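You operate a simulated robot arm through the tools that you are given. There is no shell and no other tool. Be economical: measure what you need, move in short steps, check, and stop when the job is done.

The job below is to be done with a simulated two-armed robot. You get a single attempt, and the scene is never put back.

Task
Inch the ram about half way down, raise it and stop the drive.
Fine: mode dial to set before you start the drive; hold both inch buttons.

It is judged by the outcome, as a careful person would: the job done as asked, and still so three seconds after it is handed in. It fails if anything else is knocked over, pushed out of place, dropped, spilled or broken.

Robot
Two 7-joint arms with two-finger parallel grippers on one trunk, on a base that drives. Base frame: it is fixed to the floor where the robot stands at the start and does not move with it; the origin is under the middle of the robot, x ahead of it, y to its left, z up; the surface under the hand at the start is at about z = 940. Units: mm, rad, N and s.
The left shoulder is at the start at [70, 163, 974], the right one opposite. With the tool pointing down near the work surface each hand reaches from about 100 to 840 mm from the robot's upright axis, wherever it stands, measured 20 degrees to its own side. Places, roughly: black oil button [500, -300, 1000]; blue lift button [300, -400, 1000]; blue oil valve [800, -200, 1000]; cream lamp switch [200, -500, 900]; cream zero button [400, -500, 1300]; green start button [600, -200, 1000]; grey air button [400, -300, 1000]; left clamp handle [1400, -300, 700]; left jog button [600, -100, 1000]; load dial [400, -400, 1000]; mode dial [600, -300, 1000]; press brake lever [800, -200, 1500]; red main switch [300, -600, 1300]; red prop [1000, -300, 900]; red stop button [200, -400, 1000]; right clamp handle [1300, -300, 700]. Payload 3.43 kg a hand.
Tool frame (each hand has its own): the origin (TCP) lies between the finger pads and is the grasp point; the fingertips stand 34 mm ahead of it; z points along the fingers, y is the line along which they close. The gripper opens to 128 mm. The fingers are 24 mm wide and 12 mm thick; the gripper's body (48 by 130 mm) begins 96 mm behind the TCP.
Orientation is that of the tool frame in the base frame, as a unit quaternion [x, y, z, w]. With the fingers straight down and closing along the base's y, the tool's x points along the base's -x, its y along +y and its z along -z.

Tools
- The arms move only by the tool send_rows. It takes "left_targets", "right_targets" or both (then of equal length, played together; a hand with none holds still); each is a list of rows, each an object (a shift or turn left out is 0, a gripper value left out holds the last) with "hand": the gripper command, from -1 (shut) to 1 (fully open), values between in proportion; "translation": the shift along the base's x, y, z in mm, a list of three; "dr": the turn, a rotation vector about the base's x, y, z in degrees, a list of three. In form: [{"hand": hand, "translation": [dx, dy, dz], "dr": [ax, ay, az]}, ...]. A call has 1 to 10 rows; each row shifts and turns the commanded pose from where the row before left it. Rows are played at 5 a second. More than 50 mm and 0.15 rad between two rows, or a gripper value outside its range, and nothing of the call is played. A pose out of reach is approached as far as the arm can. The call stops where the force on the tool passes 90 N (or 10 N more than at its start, if that is more) or the arm is blocked; 0.2 s more then pass. The fingers move at their own pace (about 153 mm/s each) and stop on an object; they squeeze with about 42 N. The grip force told is the motor's: it shows also when the fingers shut on nothing. Time passes only in rows, and 0.2 s behind the last, so rows that do not move let the fingers close. The reply holds the time, the measured pose of the TCP, the force on the tool along the base axes, the opening and the grip force, in the units named above and with some noise, with the torque about the TCP (base axes, N m) and any sound that the robot's microphone picked up.
- Cameras (640 x 400 px; columns grow to the right, rows downward): "scene" is now at [120, -62.8, 1235.8]; the picture's right is [-0.67, -0.74, 0.00], its down [-0.18, 0.16, -0.97] and it looks along [0.72, -0.65, -0.24] (base axes); focal length 214 px, centre (320, 200). "left" rides on the left gripper at [76, 11, -160] in its tool frame; the picture's right is [-0.15, 0.99, 0.00], its down [-0.88, -0.13, -0.46] and it looks along [-0.45, -0.07, 0.89] (tool axes); focal length 234 px, centre (320, 200). "right" rides on the right gripper at [76, -11, -160] in its tool frame; the picture's right is [0.15, 0.99, 0.00], its down [-0.88, 0.13, -0.46] and it looks along [-0.45, 0.07, 0.89] (tool axes); focal length 234 px, centre (320, 200). There is no depth. A picture from a camera that has moved, and an enlarged one, comes with that camera's place and axes in the base frame and with its lens.
- get_image(camera): a new picture of that camera. It takes no simulated time.
- move_column(by): slides the trunk up (or, below 0, down) by that many mm; the arms and the scene camera ride with it, the base frame stays. It gives what a move gives, with no picture.
- roll_base(legs): drives the robot by 1 to 6 legs, each [ahead, left, turn to the left] in mm, mm and rad, along the robot's own axes; the way and the turn of a leg run together, so that a leg with both is an arc; at most 1500 mm and 3.142 rad a leg. The arms and the cameras ride along, it lands a little off, and it stops where it bumps. It gives what a move gives.
- head_to(pan, tilt): turns the head with the scene camera to pan (to the left, within 1.501 rad either way) and tilt (down, from -0.506 to 1.204), counted from straight ahead of the robot. It gives what a move gives.
- close_up(camera, box): a new picture of the part [left, top, right, bottom] of that camera's present view, enlarged. It takes no simulated time.
- job_done(): hands the job in; it is judged then, once.

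Go step by step. Nothing tells you exact positions but the pictures and the camera data: compare them with the known pose of the tool, close in by small moves and look again before you grip or let go. The budget is 120 turns and 88 pictures, counting those below and the enlarged ones. Unless the task says otherwise, let go and move clear before handing in.

The tools are called after "Emit:" as name(argument=value, ...) on one line, values as JSON. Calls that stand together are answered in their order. send_rows: Moves the arms, as the interface text tells. Its arguments: {"type":"object","properties":{"left_targets":{"type":"array","items":{"type":"object","properties":{"hand":{"type":"number"},"translation":{"type":"array","items":{"type":"number"}},"dr":{"type":"array","items":{"type":"number"}}}}},"right_targets":{"type":"array","items":{"type":"object","properties":{"hand":{"type":"number"},"translation":{"type":"array","items":{"type":"number"}},"dr":{"type":"array","items":{"type":"number"}}}}}},"required":[]} The other tools are called the same way: move_column (by) slides the trunk up or down; roll_base (legs) drives the base; head_to (pan, tilt) turns the head that bears the scene camera; get_image (camera) takes a picture; close_up (camera, box) takes an enlarged picture of a part of a camera's view; job_done () hands the job in.

At the start:

```text
clock: 0.0
left_eef_pos: [513.2, -96.9, 1234.7]
left_orientation: [0.0, 1.0, 0.0, 0.0]
left_ft_force: [0.9, 1.0, -0.4]
left_moment: [-0.01, 0.03, 0.0]
left_opening: 128.3
left_grasp_force: 0.1
right_eef_pos: [324.1, -408.6, 1263.5]
right_orientation: [-0.001, 1.0, 0.0, 0.0]
right_ft_force: [0.0, -0.3, 0.6]
right_moment: [0.03, 0.03, 0.0]
right_opening: 128.0
right_grasp_force: 0.1
trunk travel left (down, up): [-454.0, 486.0]
robot x, y, heading: [-1.4, 1.6, 0.002]
head pan, tilt: [-0.735, 0.244]
```

scene: 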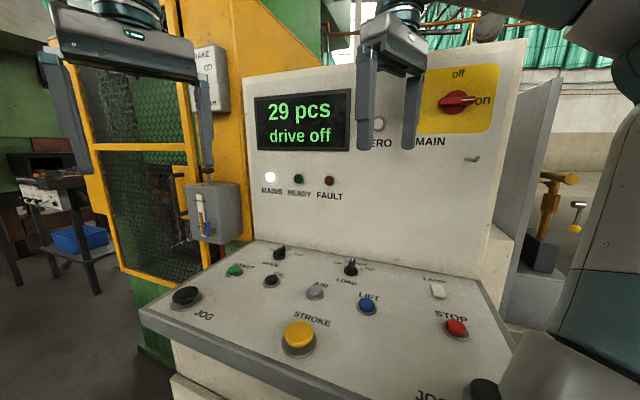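
right: 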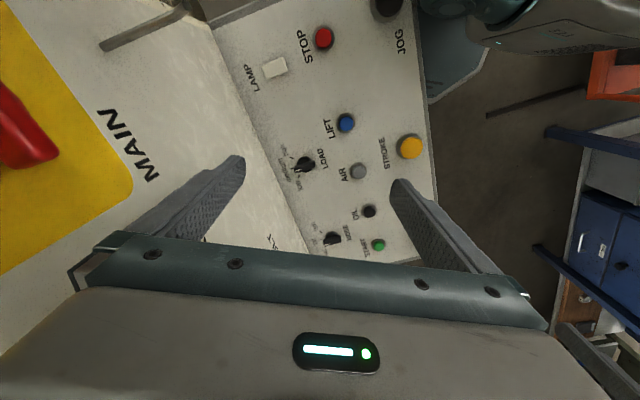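
left: 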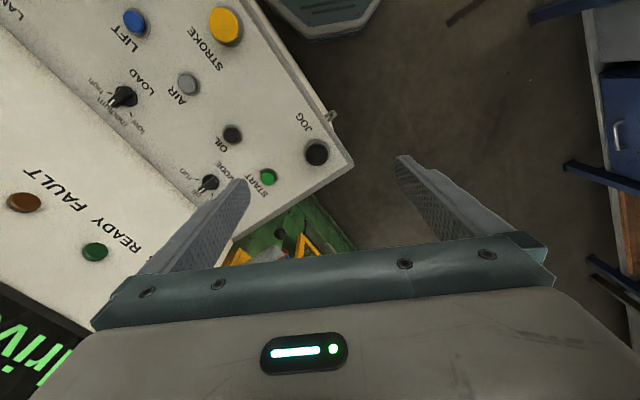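

I see the press console with the display "drive off", the mode dial and the two jog (inch) buttons at the panel's corners. I'll enlarge the labels, dials and guard area before moving.

Emit:
close_up(camera="scene", box=[150, 220, 390, 370])

Emit:
close_up(camera="left", box=[80, 60, 340, 220])

Emit:
close_up(camera="scene", box=[40, 0, 280, 300])

```text
2.67 times, centred on (270, 295) of scene
camera zoom: at [120.0, -62.8, 1235.8], right [-0.67, -0.74, 0.0], down [-0.18, 0.16, -0.97], along [0.72, -0.65, -0.24], focal length 572 px, centre (453, -53)
```

zoom: 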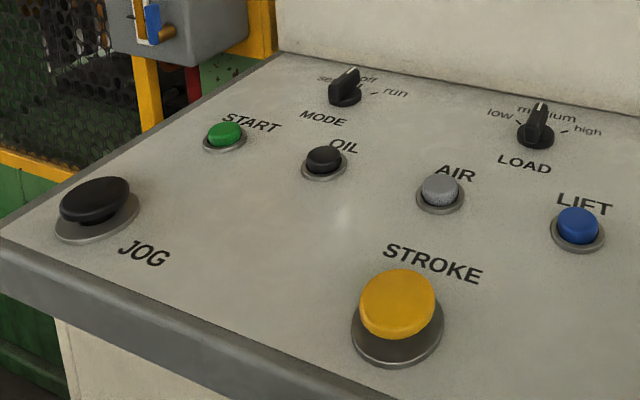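

```text
2.46 times, centred on (210, 140) of left
camera zoom: at [434.8, -85.9, 1395.3], right [0.15, 0.99, 0.0], down [0.88, -0.13, 0.46], along [0.45, -0.07, -0.89], focal length 576 px, centre (591, 348)
```

zoom: 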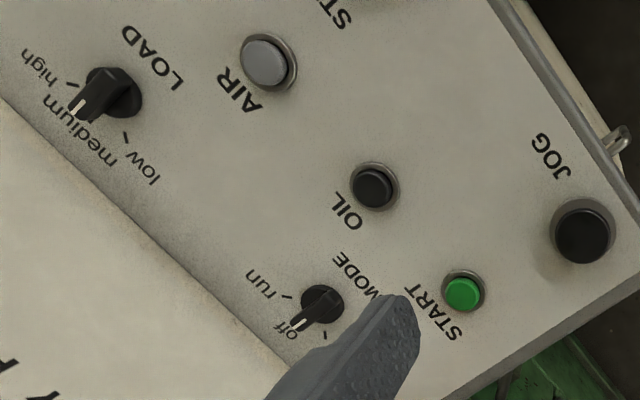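

```text
1.33 times, centred on (160, 150) of scene
camera zoom: at [120.0, -62.8, 1235.8], right [-0.67, -0.74, 0.0], down [-0.18, 0.16, -0.97], along [0.72, -0.65, -0.24], focal length 286 px, centre (533, 267)
```

zoom: 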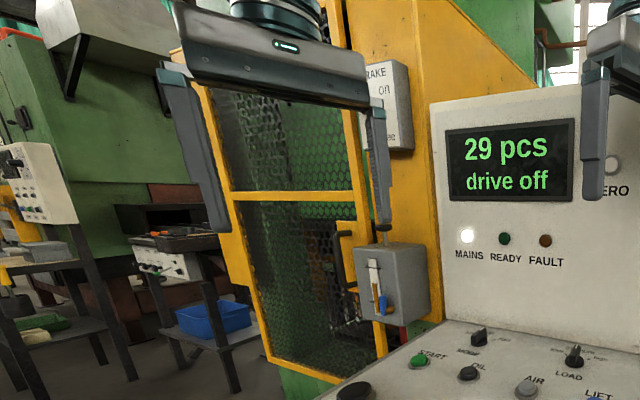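

The mode dial reads off, between "set" and "run". I still need to see the brake lever, oil valve, red prop and the ram itself, so I'll move the left hand back a little and look.

Emit:
send_rows(left_targets=[{"translation": [-40, 30, 0]}, {"translation": [-40, 30, 0]}, {"translation": [-40, 30, 0]}, {"translation": [-40, 30, 0]}, {"translation": [-20, 40, 0]}])

Emit:
head_to(pan=-0.35, tilt=0.1)

Emit:
get_image(camera="scene")

```text
clock: 1.2
left_eef_pos: [330.5, 64.4, 1235.5]
left_orientation: [0.0, 1.0, -0.001, -0.001]
left_ft_force: [-0.2, -0.1, -0.3]
left_moment: [-0.02, 0.0, 0.01]
left_opening: 128.2
left_grasp_force: 0.1
right_eef_pos: [321.7, -405.1, 1263.9]
right_orientation: [0.001, 1.0, -0.002, 0.001]
right_ft_force: [-0.4, 0.6, -0.3]
right_moment: [-0.04, 0.0, 0.01]
right_opening: 128.2
right_grasp_force: 0.1
trunk travel left (down, up): [-454.0, 486.0]
robot x, y, heading: [1.0, -4.1, 0.003]
head pan, tilt: [-0.735, 0.244]
```

```text
clock: 2.1
left_eef_pos: [331.5, 62.1, 1234.8]
left_orientation: [0.0, 1.0, 0.0, 0.0]
left_ft_force: [0.0, -0.2, 0.3]
left_moment: [-0.01, 0.02, 0.0]
left_opening: 128.2
left_grasp_force: 0.1
right_eef_pos: [324.7, -407.5, 1263.1]
right_orientation: [0.0, 1.0, -0.001, 0.0]
right_ft_force: [-0.5, 1.0, -0.4]
right_moment: [0.0, 0.04, 0.01]
right_opening: 127.9
right_grasp_force: 0.0
trunk travel left (down, up): [-454.0, 486.0]
robot x, y, heading: [-2.4, -1.2, 0.002]
head pan, tilt: [-0.351, 0.099]
```

```text
81 pictures are left
camera scene: at [137.0, -31.7, 1249.2], right [-0.34, -0.94, 0.0], down [-0.09, 0.03, -0.99], along [0.93, -0.34, -0.1], focal length 214 px, centre (320, 200)
```

scene: 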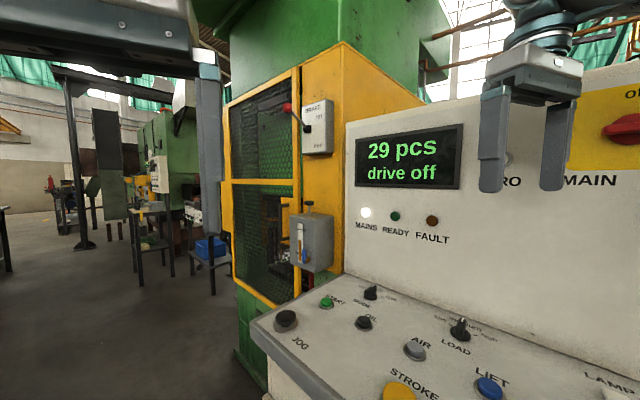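

Emit:
close_up(camera="scene", box=[220, 50, 380, 310])

Emit:
close_up(camera="scene", box=[270, 80, 350, 160])

Emit:
close_up(camera="scene", box=[250, 190, 350, 290])

```text
1.54 times, centred on (300, 180) of scene
camera zoom: at [137.0, -31.7, 1249.2], right [-0.34, -0.94, 0.0], down [-0.09, 0.03, -0.99], along [0.93, -0.34, -0.1], focal length 330 px, centre (351, 231)
```

zoom: 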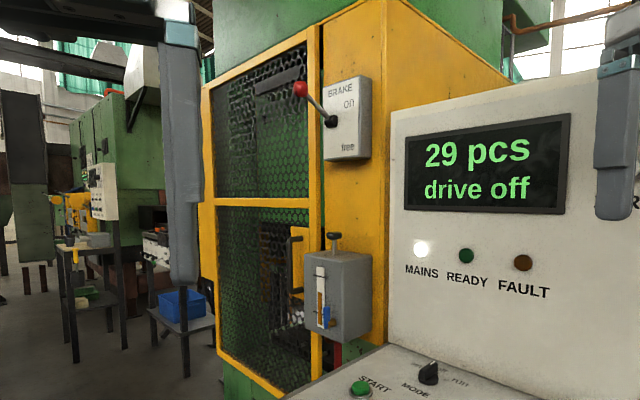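

```text
5.00 times, centred on (310, 120) of scene
camera zoom: at [137.0, -31.7, 1249.2], right [-0.34, -0.94, 0.0], down [-0.09, 0.03, -0.99], along [0.93, -0.34, -0.1], focal length 1072 px, centre (370, 600)
```

zoom: 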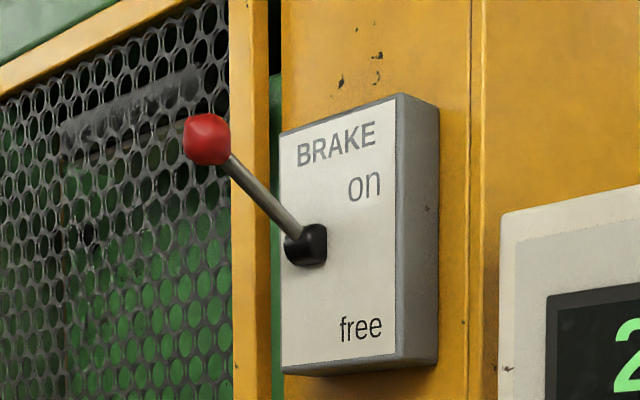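

```text
4.00 times, centred on (300, 240) of scene
camera zoom: at [137.0, -31.7, 1249.2], right [-0.34, -0.94, 0.0], down [-0.09, 0.03, -0.99], along [0.93, -0.34, -0.1], focal length 858 px, centre (400, 40)
```

zoom: 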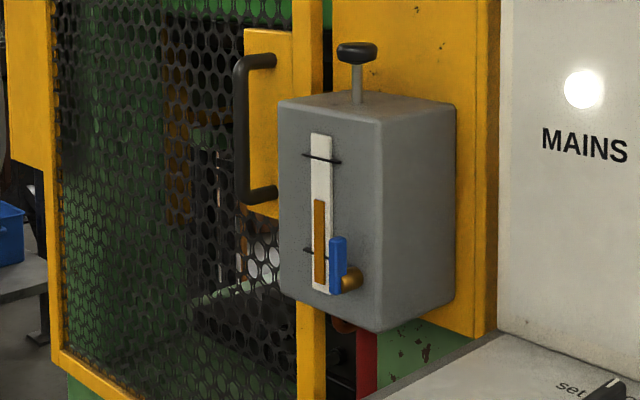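

The brake lever appears to sit at "on", and a red prop shows behind the oil box. I'll drive left for a clear look through the guard.

Emit:
roll_base(legs=[[0, 600, 0], [250, 0, 0]])

Emit:
head_to(pan=-0.7, tilt=0.2)

Emit:
get_image(camera="scene")

```text
clock: 5.1
left_eef_pos: [332.7, 610.3, 1236.5]
left_orientation: [-0.004, 1.0, 0.001, -0.001]
left_ft_force: [-0.4, 0.5, -0.3]
left_moment: [-0.05, 0.01, 0.0]
left_opening: 128.1
left_grasp_force: 0.0
right_eef_pos: [326.3, 138.4, 1261.4]
right_orientation: [-0.002, 1.0, 0.0, 0.0]
right_ft_force: [0.7, 0.4, 0.0]
right_moment: [0.02, 0.01, -0.02]
right_opening: 128.2
right_grasp_force: 0.0
trunk travel left (down, up): [-454.0, 486.0]
robot x, y, heading: [2.2, 551.4, 0.007]
head pan, tilt: [-0.351, 0.099]
stopped in leg 1: the robot was blocked; the commanded pose is now the measured one
```

```text
clock: 6.0
left_eef_pos: [334.1, 609.1, 1237.0]
left_orientation: [-0.004, 1.0, 0.002, 0.0]
left_ft_force: [-0.4, 0.4, 0.3]
left_moment: [0.02, -0.03, 0.0]
left_opening: 127.9
left_grasp_force: 0.1
right_eef_pos: [325.3, 138.8, 1261.8]
right_orientation: [-0.003, 1.0, 0.001, 0.001]
right_ft_force: [-0.5, -0.6, 0.8]
right_moment: [0.01, 0.0, 0.01]
right_opening: 128.3
right_grasp_force: 0.1
trunk travel left (down, up): [-454.0, 486.0]
robot x, y, heading: [1.4, 549.2, 0.006]
head pan, tilt: [-0.7, 0.201]
```

```text
77 pictures are left
camera scene: at [122.5, 483.8, 1239.3], right [-0.64, -0.77, -0.01], down [-0.15, 0.14, -0.98], along [0.75, -0.63, -0.2], focal length 214 px, centre (320, 200)
```

scene: 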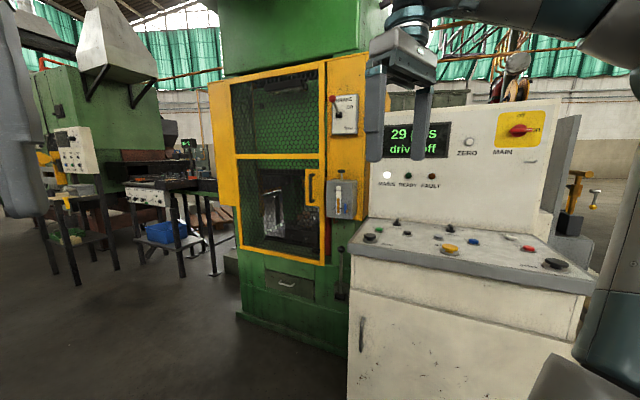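

The base stopped against something on the left; I'll check what it was and look through the guard.

Emit:
close_up(camera="scene", box=[200, 50, 380, 310])

Emit:
head_to(pan=1.3, tilt=0.6)

Emit:
get_image(camera="scene")

```text
1.54 times, centred on (290, 180) of scene
camera zoom: at [122.5, 483.8, 1239.3], right [-0.64, -0.77, -0.01], down [-0.15, 0.14, -0.98], along [0.75, -0.63, -0.2], focal length 330 px, centre (366, 231)
```

zoom: 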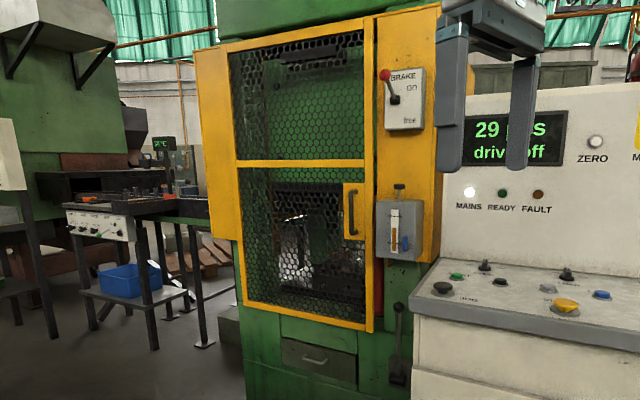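

```text
clock: 7.9
left_eef_pos: [333.1, 608.1, 1238.3]
left_orientation: [-0.004, 1.0, 0.002, 0.0]
left_ft_force: [-0.3, -0.6, -0.1]
left_moment: [0.01, 0.0, 0.04]
left_opening: 128.1
left_grasp_force: 0.0
right_eef_pos: [325.9, 137.3, 1261.5]
right_orientation: [-0.002, 1.0, 0.002, 0.0]
right_ft_force: [0.1, -0.1, -0.6]
right_moment: [0.0, 0.0, -0.02]
right_opening: 127.9
right_grasp_force: 0.1
trunk travel left (down, up): [-454.0, 486.0]
robot x, y, heading: [2.7, 554.6, 0.005]
head pan, tilt: [1.3, 0.6]
```

```text
75 pictures are left
camera scene: at [74.1, 628.9, 1203.7], right [0.96, -0.26, 0.0], down [-0.15, -0.54, -0.83], along [0.22, 0.8, -0.56], focal length 214 px, centre (320, 200)
```

scene: 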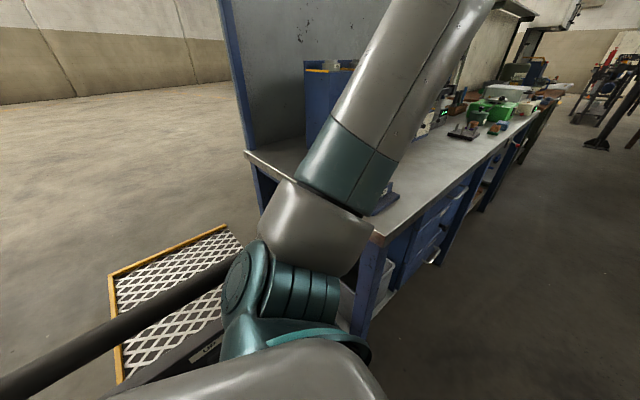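

It was a fixed workbench at my left; nothing seems displaced. I'll ease off to the right, go ahead, then face the press.

Emit:
roll_base(legs=[[0, -100, 0], [0, 0, -0.6], [250, 0, 0]])

Emit:
head_to(pan=-0.05, tilt=0.25)

Emit:
get_image(camera="scene")

```text
clock: 12.1
left_eef_pos: [522.0, 175.4, 1235.7]
left_orientation: [0.292, 0.956, -0.001, -0.001]
left_ft_force: [1.0, -0.6, -0.1]
left_moment: [0.03, 0.01, 0.0]
left_opening: 127.8
left_grasp_force: 0.0
right_eef_pos: [250.2, -207.6, 1265.0]
right_orientation: [0.293, 0.956, -0.003, 0.0]
right_ft_force: [0.2, -0.4, -0.5]
right_moment: [-0.01, 0.03, 0.04]
right_opening: 127.8
right_grasp_force: 0.1
trunk travel left (down, up): [-454.0, 486.0]
robot x, y, heading: [206.5, 312.9, -0.598]
head pan, tilt: [1.3, 0.6]
```

```text
clock: 13.6
left_eef_pos: [520.7, 176.5, 1237.2]
left_orientation: [0.292, 0.956, -0.002, 0.0]
left_ft_force: [-0.3, -0.4, 1.2]
left_moment: [-0.05, -0.03, 0.0]
left_opening: 128.2
left_grasp_force: 0.0
right_eef_pos: [249.2, -207.6, 1265.3]
right_orientation: [0.294, 0.956, -0.002, 0.0]
right_ft_force: [-0.7, 0.0, 0.1]
right_moment: [0.01, 0.0, 0.01]
right_opening: 127.8
right_grasp_force: 0.1
trunk travel left (down, up): [-454.0, 486.0]
robot x, y, heading: [211.5, 313.0, -0.597]
head pan, tilt: [-0.051, 0.25]
```

```text
74 pictures are left
camera scene: at [326.4, 226.3, 1235.2], right [-0.6, -0.8, 0.0], down [-0.2, 0.15, -0.97], along [0.77, -0.58, -0.25], focal length 214 px, centre (320, 200)
```

scene: 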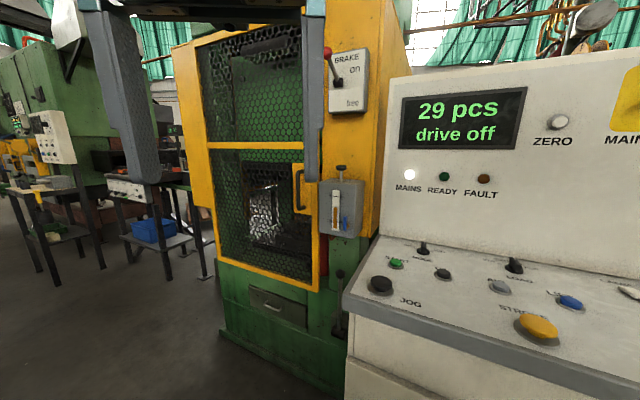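

Emit:
close_up(camera="scene", box=[190, 30, 310, 150])

Emit:
close_up(camera="scene", box=[200, 140, 360, 300])

Emit:
close_up(camera="scene", box=[300, 160, 380, 290])

```text
3.33 times, centred on (250, 90) of scene
camera zoom: at [326.4, 226.3, 1235.2], right [-0.6, -0.8, 0.0], down [-0.2, 0.15, -0.97], along [0.77, -0.58, -0.25], focal length 715 px, centre (553, 567)
```

zoom: 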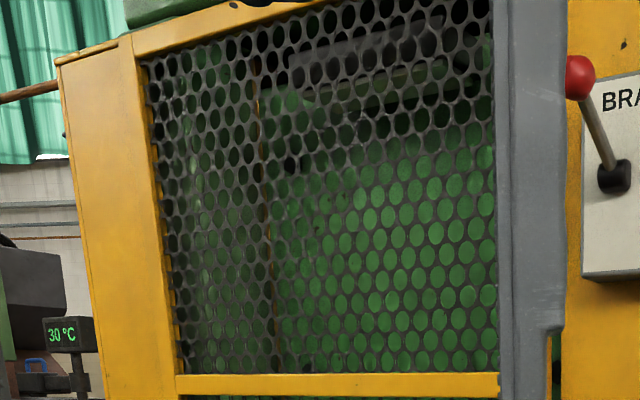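

```text
2.50 times, centred on (280, 220) of scene
camera zoom: at [326.4, 226.3, 1235.2], right [-0.6, -0.8, 0.0], down [-0.2, 0.15, -0.97], along [0.77, -0.58, -0.25], focal length 536 px, centre (420, 150)
```

zoom: 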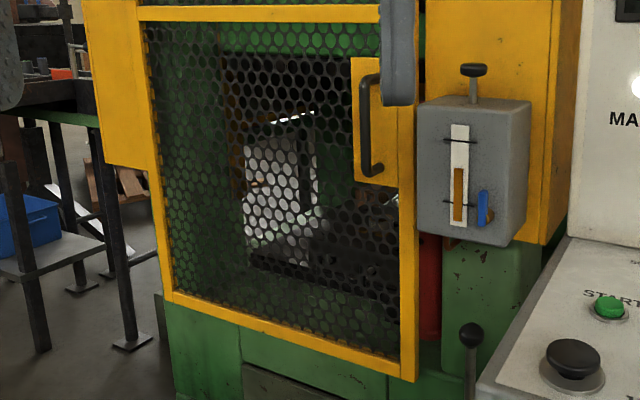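

```text
3.08 times, centred on (340, 225) of scene
camera zoom: at [326.4, 226.3, 1235.2], right [-0.6, -0.8, 0.0], down [-0.2, 0.15, -0.97], along [0.77, -0.58, -0.25], focal length 660 px, centre (258, 123)
```

zoom: 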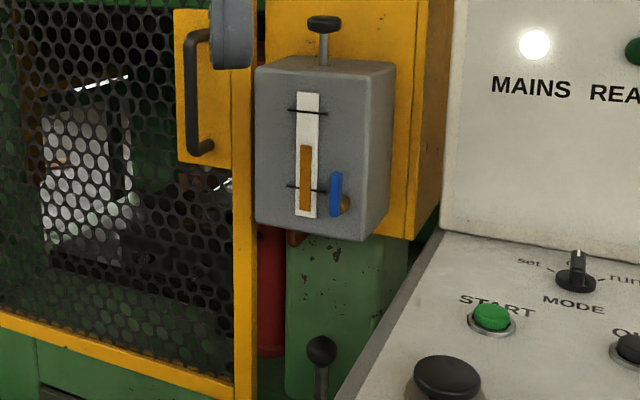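

I can't yet tell whether the red prop stands in the die space or is stowed at the side. I'll pull the right hand in and drive closer to the gate to look.

Emit:
send_rows(right_targets=[{"translation": [-36, 28, 0]}, {"translation": [-36, 28, 0]}, {"translation": [-36, 28, 0]}], left_targets=[{"translation": [-40, 10, 0]}, {"translation": [-40, 10, 0]}, {"translation": [-40, 10, 0]}])

Emit:
roll_base(legs=[[200, 200, 0]])

Emit:
head_to(pan=-0.25, tilt=0.2)

Emit:
get_image(camera="scene")

```text
clock: 14.4
left_eef_pos: [398.4, 208.8, 1236.8]
left_orientation: [0.293, 0.956, -0.003, 0.001]
left_ft_force: [-0.7, -0.2, 0.7]
left_moment: [-0.01, -0.07, 0.01]
left_opening: 128.2
left_grasp_force: 0.1
right_eef_pos: [150.3, -124.3, 1236.9]
right_orientation: [0.293, 0.956, -0.003, 0.002]
right_ft_force: [-0.5, -0.3, -0.4]
right_moment: [-0.06, -0.09, -0.01]
right_opening: 128.0
right_grasp_force: 0.1
right hand out of reach, approached as far as the arm can: row 2, 3
trunk travel left (down, up): [-454.0, 486.0]
robot x, y, heading: [212.0, 309.8, -0.595]
head pan, tilt: [-0.051, 0.25]
```

```text
clock: 16.4
left_eef_pos: [681.2, 258.1, 1237.2]
left_orientation: [0.291, 0.957, -0.002, -0.001]
left_ft_force: [-0.2, 1.1, 0.3]
left_moment: [0.02, 0.04, 0.0]
left_opening: 128.4
left_grasp_force: 0.1
right_eef_pos: [435.7, -73.7, 1237.5]
right_orientation: [0.292, 0.956, -0.002, 0.002]
right_ft_force: [0.3, 0.2, 0.2]
right_moment: [0.01, 0.04, -0.04]
right_opening: 127.9
right_grasp_force: 0.0
trunk travel left (down, up): [-454.0, 486.0]
robot x, y, heading: [490.3, 359.6, -0.591]
head pan, tilt: [-0.051, 0.25]
```

```text
clock: 17.1
left_eef_pos: [681.5, 258.8, 1236.6]
left_orientation: [0.292, 0.957, -0.002, -0.001]
left_ft_force: [-0.2, 0.7, 0.1]
left_moment: [0.02, 0.03, 0.01]
left_opening: 128.2
left_grasp_force: 0.1
right_eef_pos: [435.8, -73.7, 1236.2]
right_orientation: [0.293, 0.956, -0.003, 0.001]
right_ft_force: [0.0, 1.0, -0.3]
right_moment: [-0.04, 0.0, -0.01]
right_opening: 128.0
right_grasp_force: 0.0
trunk travel left (down, up): [-454.0, 486.0]
robot x, y, heading: [490.2, 364.2, -0.591]
head pan, tilt: [-0.25, 0.201]
```

```text
70 pictures are left
camera scene: at [594.0, 264.7, 1239.8], right [-0.75, -0.66, 0.0], down [-0.13, 0.15, -0.98], along [0.65, -0.73, -0.2], focal length 214 px, centre (320, 200)
```

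scene: 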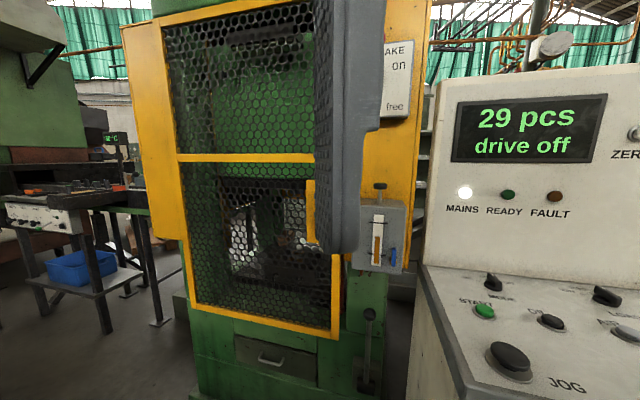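

The left gripper blocks the view; I'll lift it away and look into the press.

Emit:
send_rows(left_targets=[{"translation": [0, 30, 40]}, {"translation": [0, 30, 40]}, {"translation": [0, 30, 40]}, {"translation": [0, 30, 40]}, {"translation": [0, 30, 40]}, {"translation": [0, 30, 30]}])

Emit:
get_image(camera="scene")

Emit:
close_up(camera="scene", box=[180, 130, 400, 350])

```text
clock: 18.5
left_eef_pos: [681.9, 330.0, 1297.1]
left_orientation: [0.292, 0.957, -0.004, -0.001]
left_ft_force: [0.3, -1.2, 0.8]
left_moment: [-0.01, -0.02, 0.02]
left_opening: 128.0
left_grasp_force: 0.1
left hand out of reach, approached as far as the arm can: row 2, 3, 4, 5, 6
right_eef_pos: [434.3, -74.4, 1237.8]
right_orientation: [0.292, 0.957, -0.003, 0.002]
right_ft_force: [-0.1, -0.5, -0.7]
right_moment: [-0.01, 0.04, 0.0]
right_opening: 127.9
right_grasp_force: 0.0
trunk travel left (down, up): [-454.0, 486.0]
robot x, y, heading: [489.8, 362.2, -0.597]
head pan, tilt: [-0.25, 0.201]
```

```text
69 pictures are left
camera scene: at [594.3, 264.8, 1239.8], right [-0.75, -0.66, 0.0], down [-0.13, 0.15, -0.98], along [0.65, -0.73, -0.2], focal length 214 px, centre (320, 200)
```

scene: 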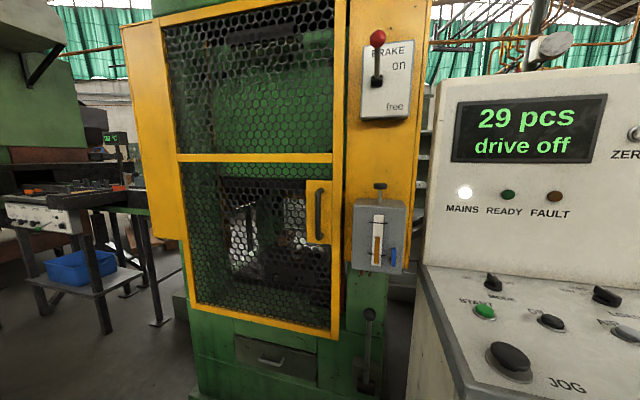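

```text
1.82 times, centred on (290, 240) of scene
camera zoom: at [594.3, 264.8, 1239.8], right [-0.75, -0.66, 0.0], down [-0.13, 0.15, -0.98], along [0.65, -0.73, -0.2], focal length 390 px, centre (374, 127)
```

zoom: 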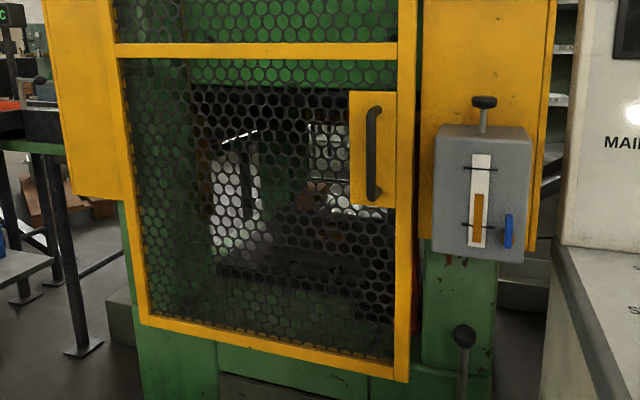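

The brake lever is up at "on". The prop hides behind the gate frame from here, so I'll shift a bit further left to see it.

Emit:
roll_base(legs=[[60, 200, 0]])

Emit:
head_to(pan=-0.5, tilt=0.3)

Emit:
get_image(camera="scene")

Emit:
close_up(camera="scene", box=[180, 100, 380, 320])

```text
clock: 20.2
left_eef_pos: [842.4, 460.1, 1297.1]
left_orientation: [0.292, 0.956, -0.004, -0.001]
left_ft_force: [-0.8, -0.1, -0.2]
left_moment: [-0.06, 0.04, 0.01]
left_opening: 128.3
left_grasp_force: 0.0
right_eef_pos: [596.5, 58.0, 1238.0]
right_orientation: [0.294, 0.956, -0.003, 0.001]
right_ft_force: [0.2, -0.4, 1.4]
right_moment: [-0.01, 0.02, 0.01]
right_opening: 127.9
right_grasp_force: 0.0
trunk travel left (down, up): [-454.0, 486.0]
robot x, y, heading: [653.2, 494.1, -0.599]
head pan, tilt: [-0.25, 0.201]
```

```text
clock: 20.9
left_eef_pos: [842.5, 459.5, 1297.5]
left_orientation: [0.292, 0.956, -0.003, 0.0]
left_ft_force: [0.5, -0.3, -0.2]
left_moment: [-0.03, -0.01, 0.0]
left_opening: 128.1
left_grasp_force: 0.1
right_eef_pos: [595.6, 58.5, 1237.9]
right_orientation: [0.293, 0.956, -0.002, 0.001]
right_ft_force: [-0.2, 0.0, -0.2]
right_moment: [-0.04, 0.0, 0.02]
right_opening: 128.0
right_grasp_force: 0.1
trunk travel left (down, up): [-454.0, 486.0]
robot x, y, heading: [649.3, 496.3, -0.596]
head pan, tilt: [-0.499, 0.3]
```

```text
67 pictures are left
camera scene: at [736.1, 382.8, 1230.6], right [-0.89, -0.46, 0.0], down [-0.14, 0.26, -0.96], along [0.44, -0.85, -0.3], focal length 214 px, centre (320, 200)
```

scene: 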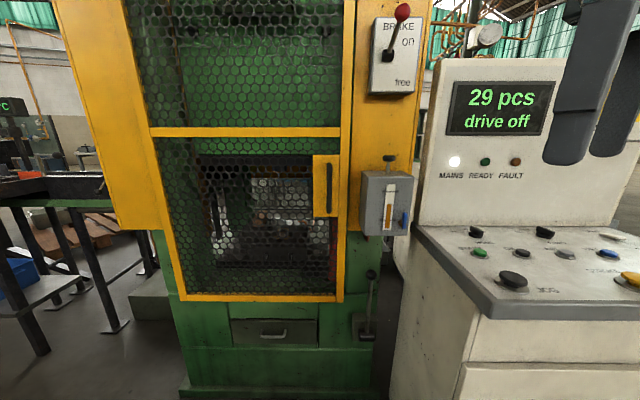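

```text
1.82 times, centred on (280, 210) of scene
camera zoom: at [736.1, 382.8, 1230.6], right [-0.89, -0.46, 0.0], down [-0.14, 0.26, -0.96], along [0.44, -0.85, -0.3], focal length 390 px, centre (393, 182)
```

zoom: 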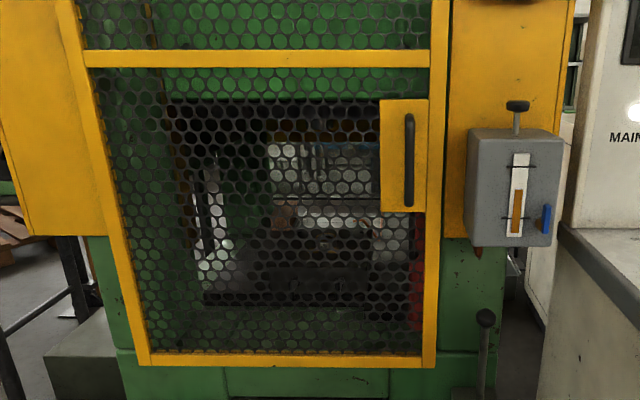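

Emit:
close_up(camera="scene", box=[270, 140, 370, 310])

Emit:
close_up(camera="scene", box=[190, 140, 320, 280])

```text
2.35 times, centred on (320, 225) of scene
camera zoom: at [736.1, 382.8, 1230.6], right [-0.89, -0.46, 0.0], down [-0.14, 0.26, -0.96], along [0.44, -0.85, -0.3], focal length 505 px, centre (320, 141)
```

zoom: 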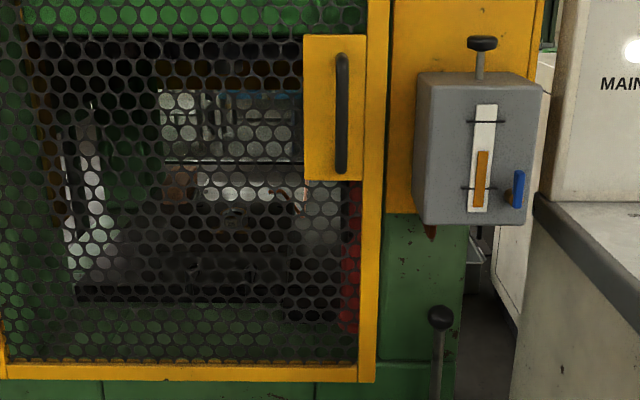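

```text
2.86 times, centred on (255, 210) of scene
camera zoom: at [736.1, 382.8, 1230.6], right [-0.89, -0.46, 0.0], down [-0.14, 0.26, -0.96], along [0.44, -0.85, -0.3], focal length 613 px, centre (506, 171)
```

zoom: 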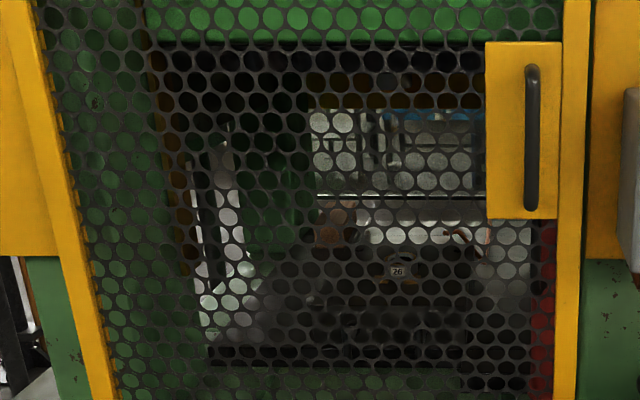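

The prop stands beside the bolster at the right column (stowed), the ram is up and the gate is shut. I'll now go stand square in front of the console, with a jog button on each side.

Emit:
roll_base(legs=[[-240, -565, 0], [0, 0, -0.45]])

Emit:
head_to(pan=0.0, tilt=0.5)

Emit:
get_image(camera="scene")

```text
clock: 25.7
left_eef_pos: [291.3, 49.9, 1297.3]
left_orientation: [0.497, 0.868, -0.004, -0.001]
left_ft_force: [0.8, -0.1, -0.4]
left_moment: [0.0, 0.0, 0.0]
left_opening: 128.2
left_grasp_force: 0.0
right_eef_pos: [-106.7, -205.7, 1237.7]
right_orientation: [0.498, 0.867, -0.002, 0.001]
right_ft_force: [0.6, -0.3, -0.5]
right_moment: [-0.03, 0.0, -0.01]
right_opening: 127.9
right_grasp_force: 0.2
trunk travel left (down, up): [-454.0, 486.0]
robot x, y, heading: [133.3, 161.4, -1.042]
head pan, tilt: [-0.499, 0.3]
```

```text
clock: 26.6
left_eef_pos: [291.6, 49.0, 1297.0]
left_orientation: [0.498, 0.867, -0.004, -0.001]
left_ft_force: [0.0, -0.1, 0.0]
left_moment: [0.0, 0.06, 0.01]
left_opening: 128.3
left_grasp_force: 0.2
right_eef_pos: [-105.8, -205.2, 1236.2]
right_orientation: [0.498, 0.867, -0.002, 0.0]
right_ft_force: [0.5, 0.3, 0.6]
right_moment: [0.0, 0.01, 0.0]
right_opening: 127.9
right_grasp_force: 0.1
trunk travel left (down, up): [-454.0, 486.0]
robot x, y, heading: [134.4, 159.8, -1.045]
head pan, tilt: [0.0, 0.499]
```

```text
63 pictures are left
camera scene: at [205.2, 40.8, 1212.2], right [-0.87, -0.5, 0.0], down [-0.24, 0.41, -0.88], along [0.44, -0.76, -0.48], focal length 214 px, centre (320, 200)
```

scene: 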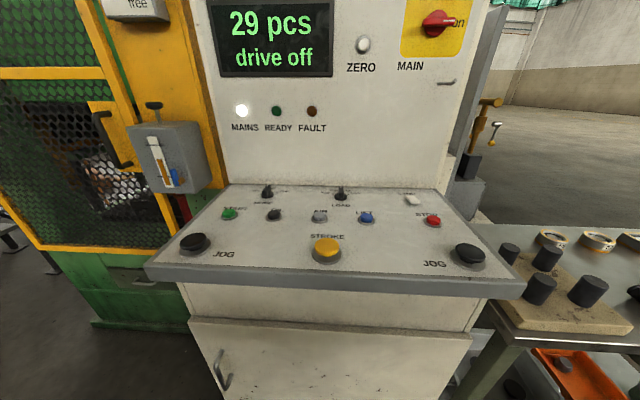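

From here the whole console is visible: left jog ≈ (555,-111,958), right jog ≈ (125,-322,958), mode dial ≈ (565,-309,985). I'll bring the left hand above the mode dial with a partly closed gripper.

Emit:
close_up(camera="scene", box=[200, 170, 400, 250])

Emit:
send_rows(left_targets=[{"hand": -0.3, "translation": [25, -33, -10]}, {"translation": [25, -33, -10]}, {"translation": [25, -33, -10]}, {"translation": [25, -33, -10]}, {"translation": [25, -33, -10]}, {"translation": [25, -33, -10]}, {"translation": [25, -33, -10]}, {"translation": [25, -33, -10]}, {"translation": [25, -33, -10]}, {"translation": [25, -33, -10]}])

Emit:
get_image(camera="left")

```text
3.20 times, centred on (300, 210) of scene
camera zoom: at [205.2, 40.8, 1212.2], right [-0.87, -0.5, 0.0], down [-0.24, 0.41, -0.88], along [0.44, -0.76, -0.48], focal length 686 px, centre (384, 168)
```

zoom: 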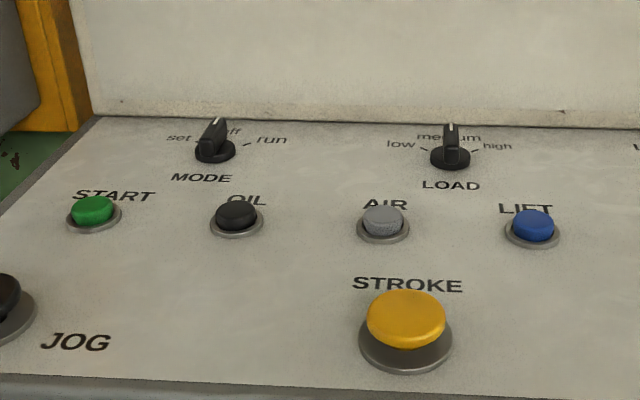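

```text
clock: 28.8
left_eef_pos: [542.4, -281.0, 1195.7]
left_orientation: [0.498, 0.867, -0.003, -0.001]
left_ft_force: [0.3, 0.4, -0.2]
left_moment: [0.06, 0.0, 0.0]
left_opening: 44.7
left_grasp_force: 0.0
right_eef_pos: [-104.5, -207.4, 1236.5]
right_orientation: [0.498, 0.867, -0.002, 0.0]
right_ft_force: [-0.4, -0.6, 0.1]
right_moment: [0.05, 0.03, 0.03]
right_opening: 128.1
right_grasp_force: 0.1
trunk travel left (down, up): [-454.0, 486.0]
robot x, y, heading: [132.8, 161.2, -1.046]
head pan, tilt: [0.0, 0.499]
```

```text
61 pictures are left
camera left: at [512.6, -210.0, 1355.1], right [0.93, 0.37, -0.01], down [0.33, -0.82, 0.46], along [0.17, -0.43, -0.89], focal length 234 px, centre (320, 200)
```

left: 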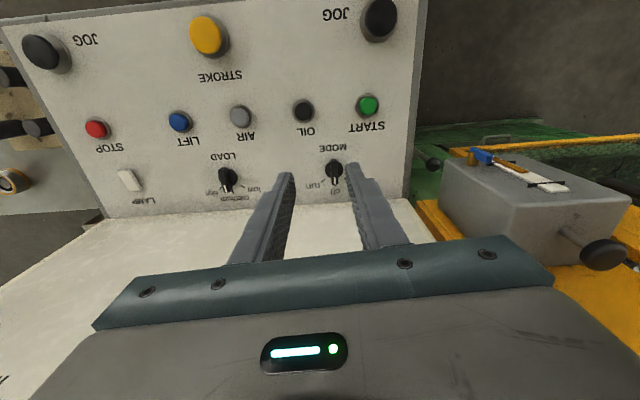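

The rays agree that the panel is level at about z = 940, with the mode dial near (592,-338). I'll move over it and lower part way.

Emit:
send_rows(left_targets=[{"translation": [25, -28, -20]}, {"translation": [22, -27, -30]}, {"translation": [0, 0, -40]}, {"translation": [0, 0, -30]}])

Emit:
get_image(camera="left")

Emit:
close_up(camera="scene", box=[200, 110, 360, 230])

```text
clock: 29.8
left_eef_pos: [590.7, -336.2, 1075.6]
left_orientation: [0.498, 0.867, -0.003, -0.001]
left_ft_force: [-0.5, -0.7, -0.5]
left_moment: [0.03, 0.0, 0.02]
left_opening: 45.2
left_grasp_force: 0.0
right_eef_pos: [-105.5, -207.3, 1236.8]
right_orientation: [0.498, 0.867, -0.002, 0.0]
right_ft_force: [0.0, 0.8, 0.2]
right_moment: [0.01, 0.02, -0.03]
right_opening: 127.9
right_grasp_force: 0.0
trunk travel left (down, up): [-454.0, 486.0]
robot x, y, heading: [135.9, 163.3, -1.049]
head pan, tilt: [0.0, 0.499]
```

```text
60 pictures are left
camera left: at [560.3, -264.2, 1234.8], right [0.93, 0.37, -0.01], down [0.33, -0.82, 0.46], along [0.17, -0.43, -0.89], focal length 234 px, centre (320, 200)
```

left: 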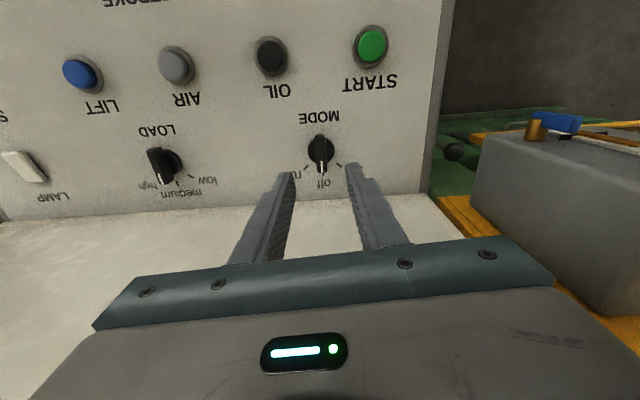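

```text
3.33 times, centred on (280, 170) of scene
camera zoom: at [205.9, 39.9, 1212.1], right [-0.86, -0.5, 0.0], down [-0.24, 0.41, -0.88], along [0.44, -0.76, -0.48], focal length 715 px, centre (453, 300)
```

zoom: 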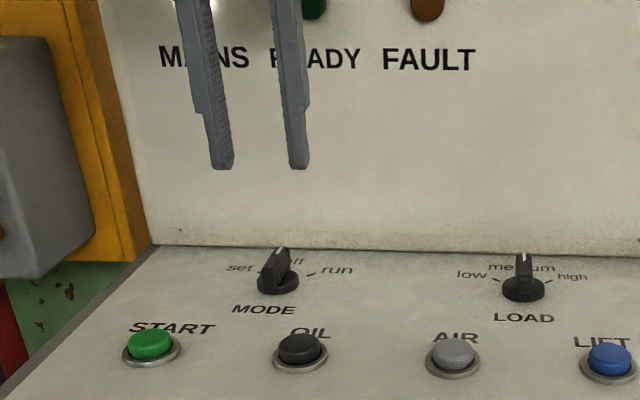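

The dial lies straight under the fingers and its bar lines up with them. I'll go down until the tips flank the bar and close.

Emit:
send_rows(left_targets=[{"translation": [0, -1, -40]}, {"translation": [0, -1, -35]}, {"translation": [0, 0, -8]}])

Emit:
get_image(camera="left")

Emit:
close_up(camera="scene", box=[220, 130, 320, 230])

```text
clock: 30.6
left_eef_pos: [586.7, -337.0, 994.3]
left_orientation: [0.498, 0.867, -0.003, -0.001]
left_ft_force: [0.4, -0.8, -1.1]
left_moment: [0.0, -0.03, 0.01]
left_opening: 44.8
left_grasp_force: 0.1
right_eef_pos: [-106.2, -205.9, 1237.3]
right_orientation: [0.498, 0.867, -0.003, 0.0]
right_ft_force: [0.0, -0.2, 0.2]
right_moment: [0.0, 0.02, -0.05]
right_opening: 127.9
right_grasp_force: 0.0
trunk travel left (down, up): [-454.0, 486.0]
robot x, y, heading: [132.0, 164.5, -1.043]
head pan, tilt: [0.0, 0.499]
```

```text
58 pictures are left
camera left: at [558.8, -265.6, 1153.4], right [0.93, 0.37, -0.01], down [0.33, -0.82, 0.46], along [0.17, -0.43, -0.89], focal length 234 px, centre (320, 200)
```

left: 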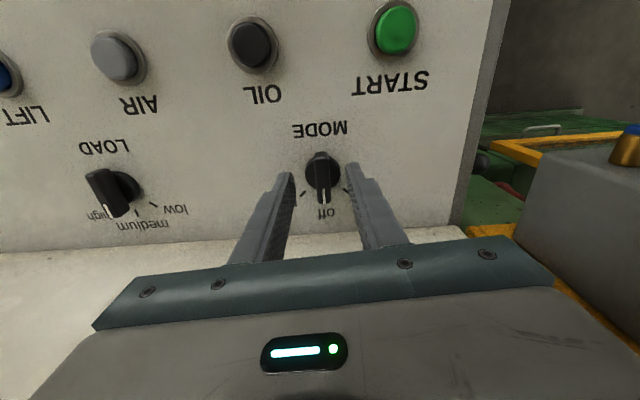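

```text
4.00 times, centred on (270, 180) of scene
camera zoom: at [205.3, 40.8, 1212.2], right [-0.86, -0.5, 0.0], down [-0.24, 0.41, -0.88], along [0.44, -0.76, -0.48], focal length 858 px, centre (520, 280)
```

zoom: 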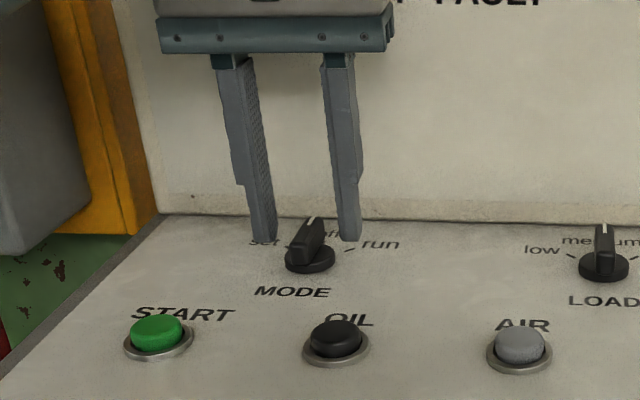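

Emit:
send_rows(left_targets=[{"translation": [4, 1, -7]}, {"hand": -0.7}, {"hand": -1.0}, {}, {}])

Emit:
get_image(camera="left")

```text
clock: 31.8
left_eef_pos: [590.6, -338.3, 987.4]
left_orientation: [0.499, 0.867, -0.004, -0.001]
left_ft_force: [-9.1, -5.7, -2.8]
left_moment: [-0.86, -0.6, -0.01]
left_opening: 12.8
left_grasp_force: 44.7
right_eef_pos: [-106.3, -207.5, 1236.9]
right_orientation: [0.498, 0.867, -0.002, 0.001]
right_ft_force: [0.6, 0.3, 0.2]
right_moment: [0.02, -0.02, 0.01]
right_opening: 128.0
right_grasp_force: 0.1
trunk travel left (down, up): [-454.0, 486.0]
robot x, y, heading: [135.4, 162.0, -1.045]
head pan, tilt: [0.0, 0.499]
```

```text
56 pictures are left
camera left: at [561.6, -266.0, 1146.6], right [0.93, 0.37, -0.01], down [0.33, -0.82, 0.46], along [0.17, -0.43, -0.89], focal length 234 px, centre (320, 200)
```

left: 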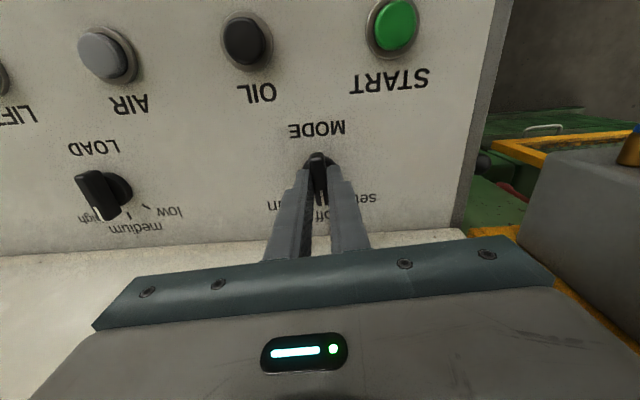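

The knob is gripped (12.8 mm). I'll turn it counter-clockwise toward "set".

Emit:
send_rows(left_targets=[{"translation": [-1, -0.5, 0], "dr": [0, 0, 7.5]}, {"dr": [0, 0, 7.5]}, {"dr": [0, 0, 7.5]}, {"dr": [0, 0, 7.5]}, {"dr": [0, 0, 7.5]}, {"dr": [0, 0, 7.5]}])

Emit:
close_up(camera="scene", box=[190, 0, 350, 230])

Emit:
get_image(camera="left")

```text
clock: 33.2
left_eef_pos: [589.0, -338.8, 985.4]
left_orientation: [0.127, 0.992, -0.003, 0.001]
left_ft_force: [-4.6, -10.3, 0.4]
left_moment: [0.31, 0.25, -1.38]
left_opening: 13.8
left_grasp_force: 45.3
right_eef_pos: [-105.7, -207.1, 1237.2]
right_orientation: [0.498, 0.867, -0.002, 0.0]
right_ft_force: [-0.1, -0.4, 0.3]
right_moment: [0.06, -0.01, 0.0]
right_opening: 128.0
right_grasp_force: 0.2
trunk travel left (down, up): [-454.0, 486.0]
robot x, y, heading: [129.8, 161.5, -1.046]
head pan, tilt: [0.0, 0.499]
```

```text
1.74 times, centred on (270, 115) of scene
camera zoom: at [204.8, 39.2, 1212.1], right [-0.87, -0.5, 0.0], down [-0.24, 0.42, -0.88], along [0.44, -0.76, -0.48], focal length 373 px, centre (407, 348)
```

zoom: 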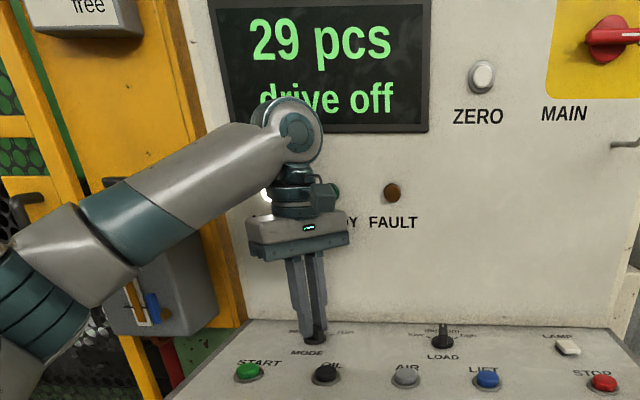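

```text
54 pictures are left
camera left: at [518.3, -307.0, 1146.6], right [0.39, 0.92, 0.0], down [0.82, -0.35, 0.46], along [0.42, -0.18, -0.89], focal length 234 px, centre (320, 200)
```

left: 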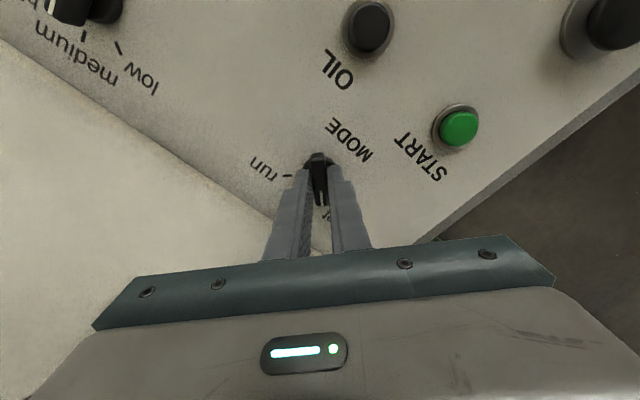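

The torque suggests a detent or stop. I'll open, rise straight up and look at the pointer.

Emit:
send_rows(left_targets=[{"hand": -0.3}, {}, {"translation": [0, 0, 40]}, {"translation": [0, 0, 40]}])

Emit:
close_up(camera="left", box=[240, 80, 440, 210])

```text
clock: 34.2
left_eef_pos: [590.5, -336.1, 1066.6]
left_orientation: [0.128, 0.992, -0.003, 0.002]
left_ft_force: [-0.7, 0.0, -0.3]
left_moment: [0.0, -0.03, 0.02]
left_opening: 44.7
left_grasp_force: 0.0
right_eef_pos: [-106.8, -205.7, 1237.3]
right_orientation: [0.5, 0.866, -0.002, 0.0]
right_ft_force: [-1.1, 0.0, 0.7]
right_moment: [-0.03, -0.03, 0.01]
right_opening: 128.1
right_grasp_force: 0.0
trunk travel left (down, up): [-454.0, 486.0]
robot x, y, heading: [133.7, 165.7, -1.047]
head pan, tilt: [0.0, 0.499]
```

```text
3.08 times, centred on (340, 145) of left
camera zoom: at [517.8, -305.4, 1227.1], right [0.39, 0.92, -0.01], down [0.82, -0.35, 0.46], along [0.42, -0.18, -0.89], focal length 720 px, centre (258, 369)
```

zoom: 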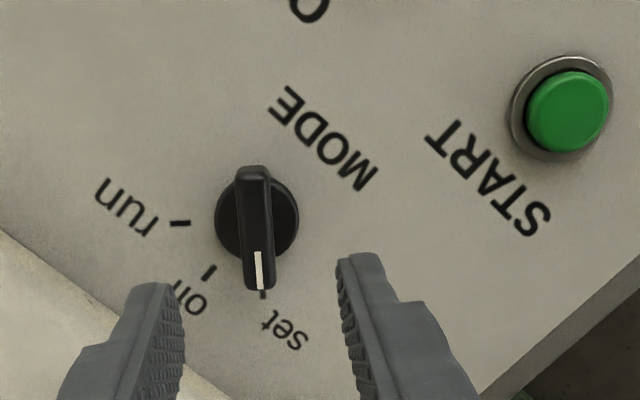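

The pointer is exactly on "set". Next I'll close the left fingers and place them above START (≈590,-215), while the right hand closes and comes toward the right jog.

Emit:
send_rows(left_targets=[{"hand": -1, "translation": [0, 20, 5], "dr": [0, 0, -7.5]}, {"translation": [0, 20, 0], "dr": [0, 0, -7.5]}, {"translation": [0, 20, 0], "dr": [0, 0, -7.5]}, {"translation": [0, 20, 0], "dr": [0, 0, -7.5]}, {"translation": [0, 20, -20], "dr": [0, 0, -7.5]}, {"translation": [0, 21, -20], "dr": [0, 0, -7.5]}], right_targets=[{"hand": -1, "translation": [38, -19, 0]}, {"translation": [38, -19, 0]}, {"translation": [38, -19, 0]}, {"translation": [38, -19, 0]}, {"translation": [38, -19, -20]}, {"translation": [40, -20, -30]}])

Emit:
get_image(camera="scene")

Emit:
get_image(camera="left")

Emit:
get_image(camera="right")

```text
refused: row 6 steps farther than a row can; nothing moved
```

```text
52 pictures are left
camera scene: at [204.3, 41.1, 1212.1], right [-0.87, -0.5, 0.0], down [-0.24, 0.41, -0.88], along [0.44, -0.76, -0.48], focal length 214 px, centre (320, 200)
```

scene: 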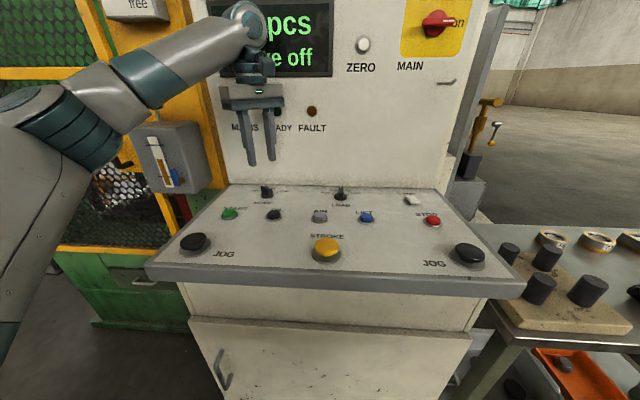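

```text
51 pictures are left
camera left: at [517.8, -305.4, 1227.1], right [0.39, 0.92, -0.01], down [0.82, -0.35, 0.46], along [0.42, -0.18, -0.89], focal length 234 px, centre (320, 200)
```

left: 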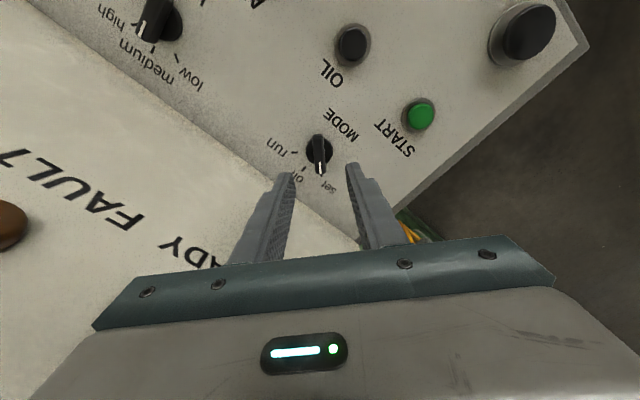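

```text
50 pictures are left
camera right: at [-155.0, -143.9, 1395.9], right [0.78, 0.62, 0.0], down [0.56, -0.69, 0.46], along [0.28, -0.36, -0.89], focal length 234 px, centre (320, 200)
```

right: 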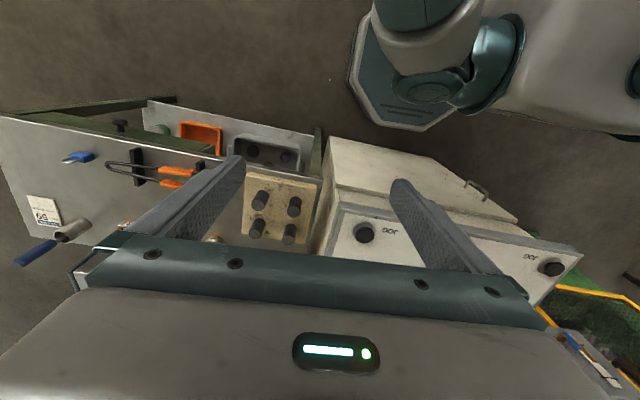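

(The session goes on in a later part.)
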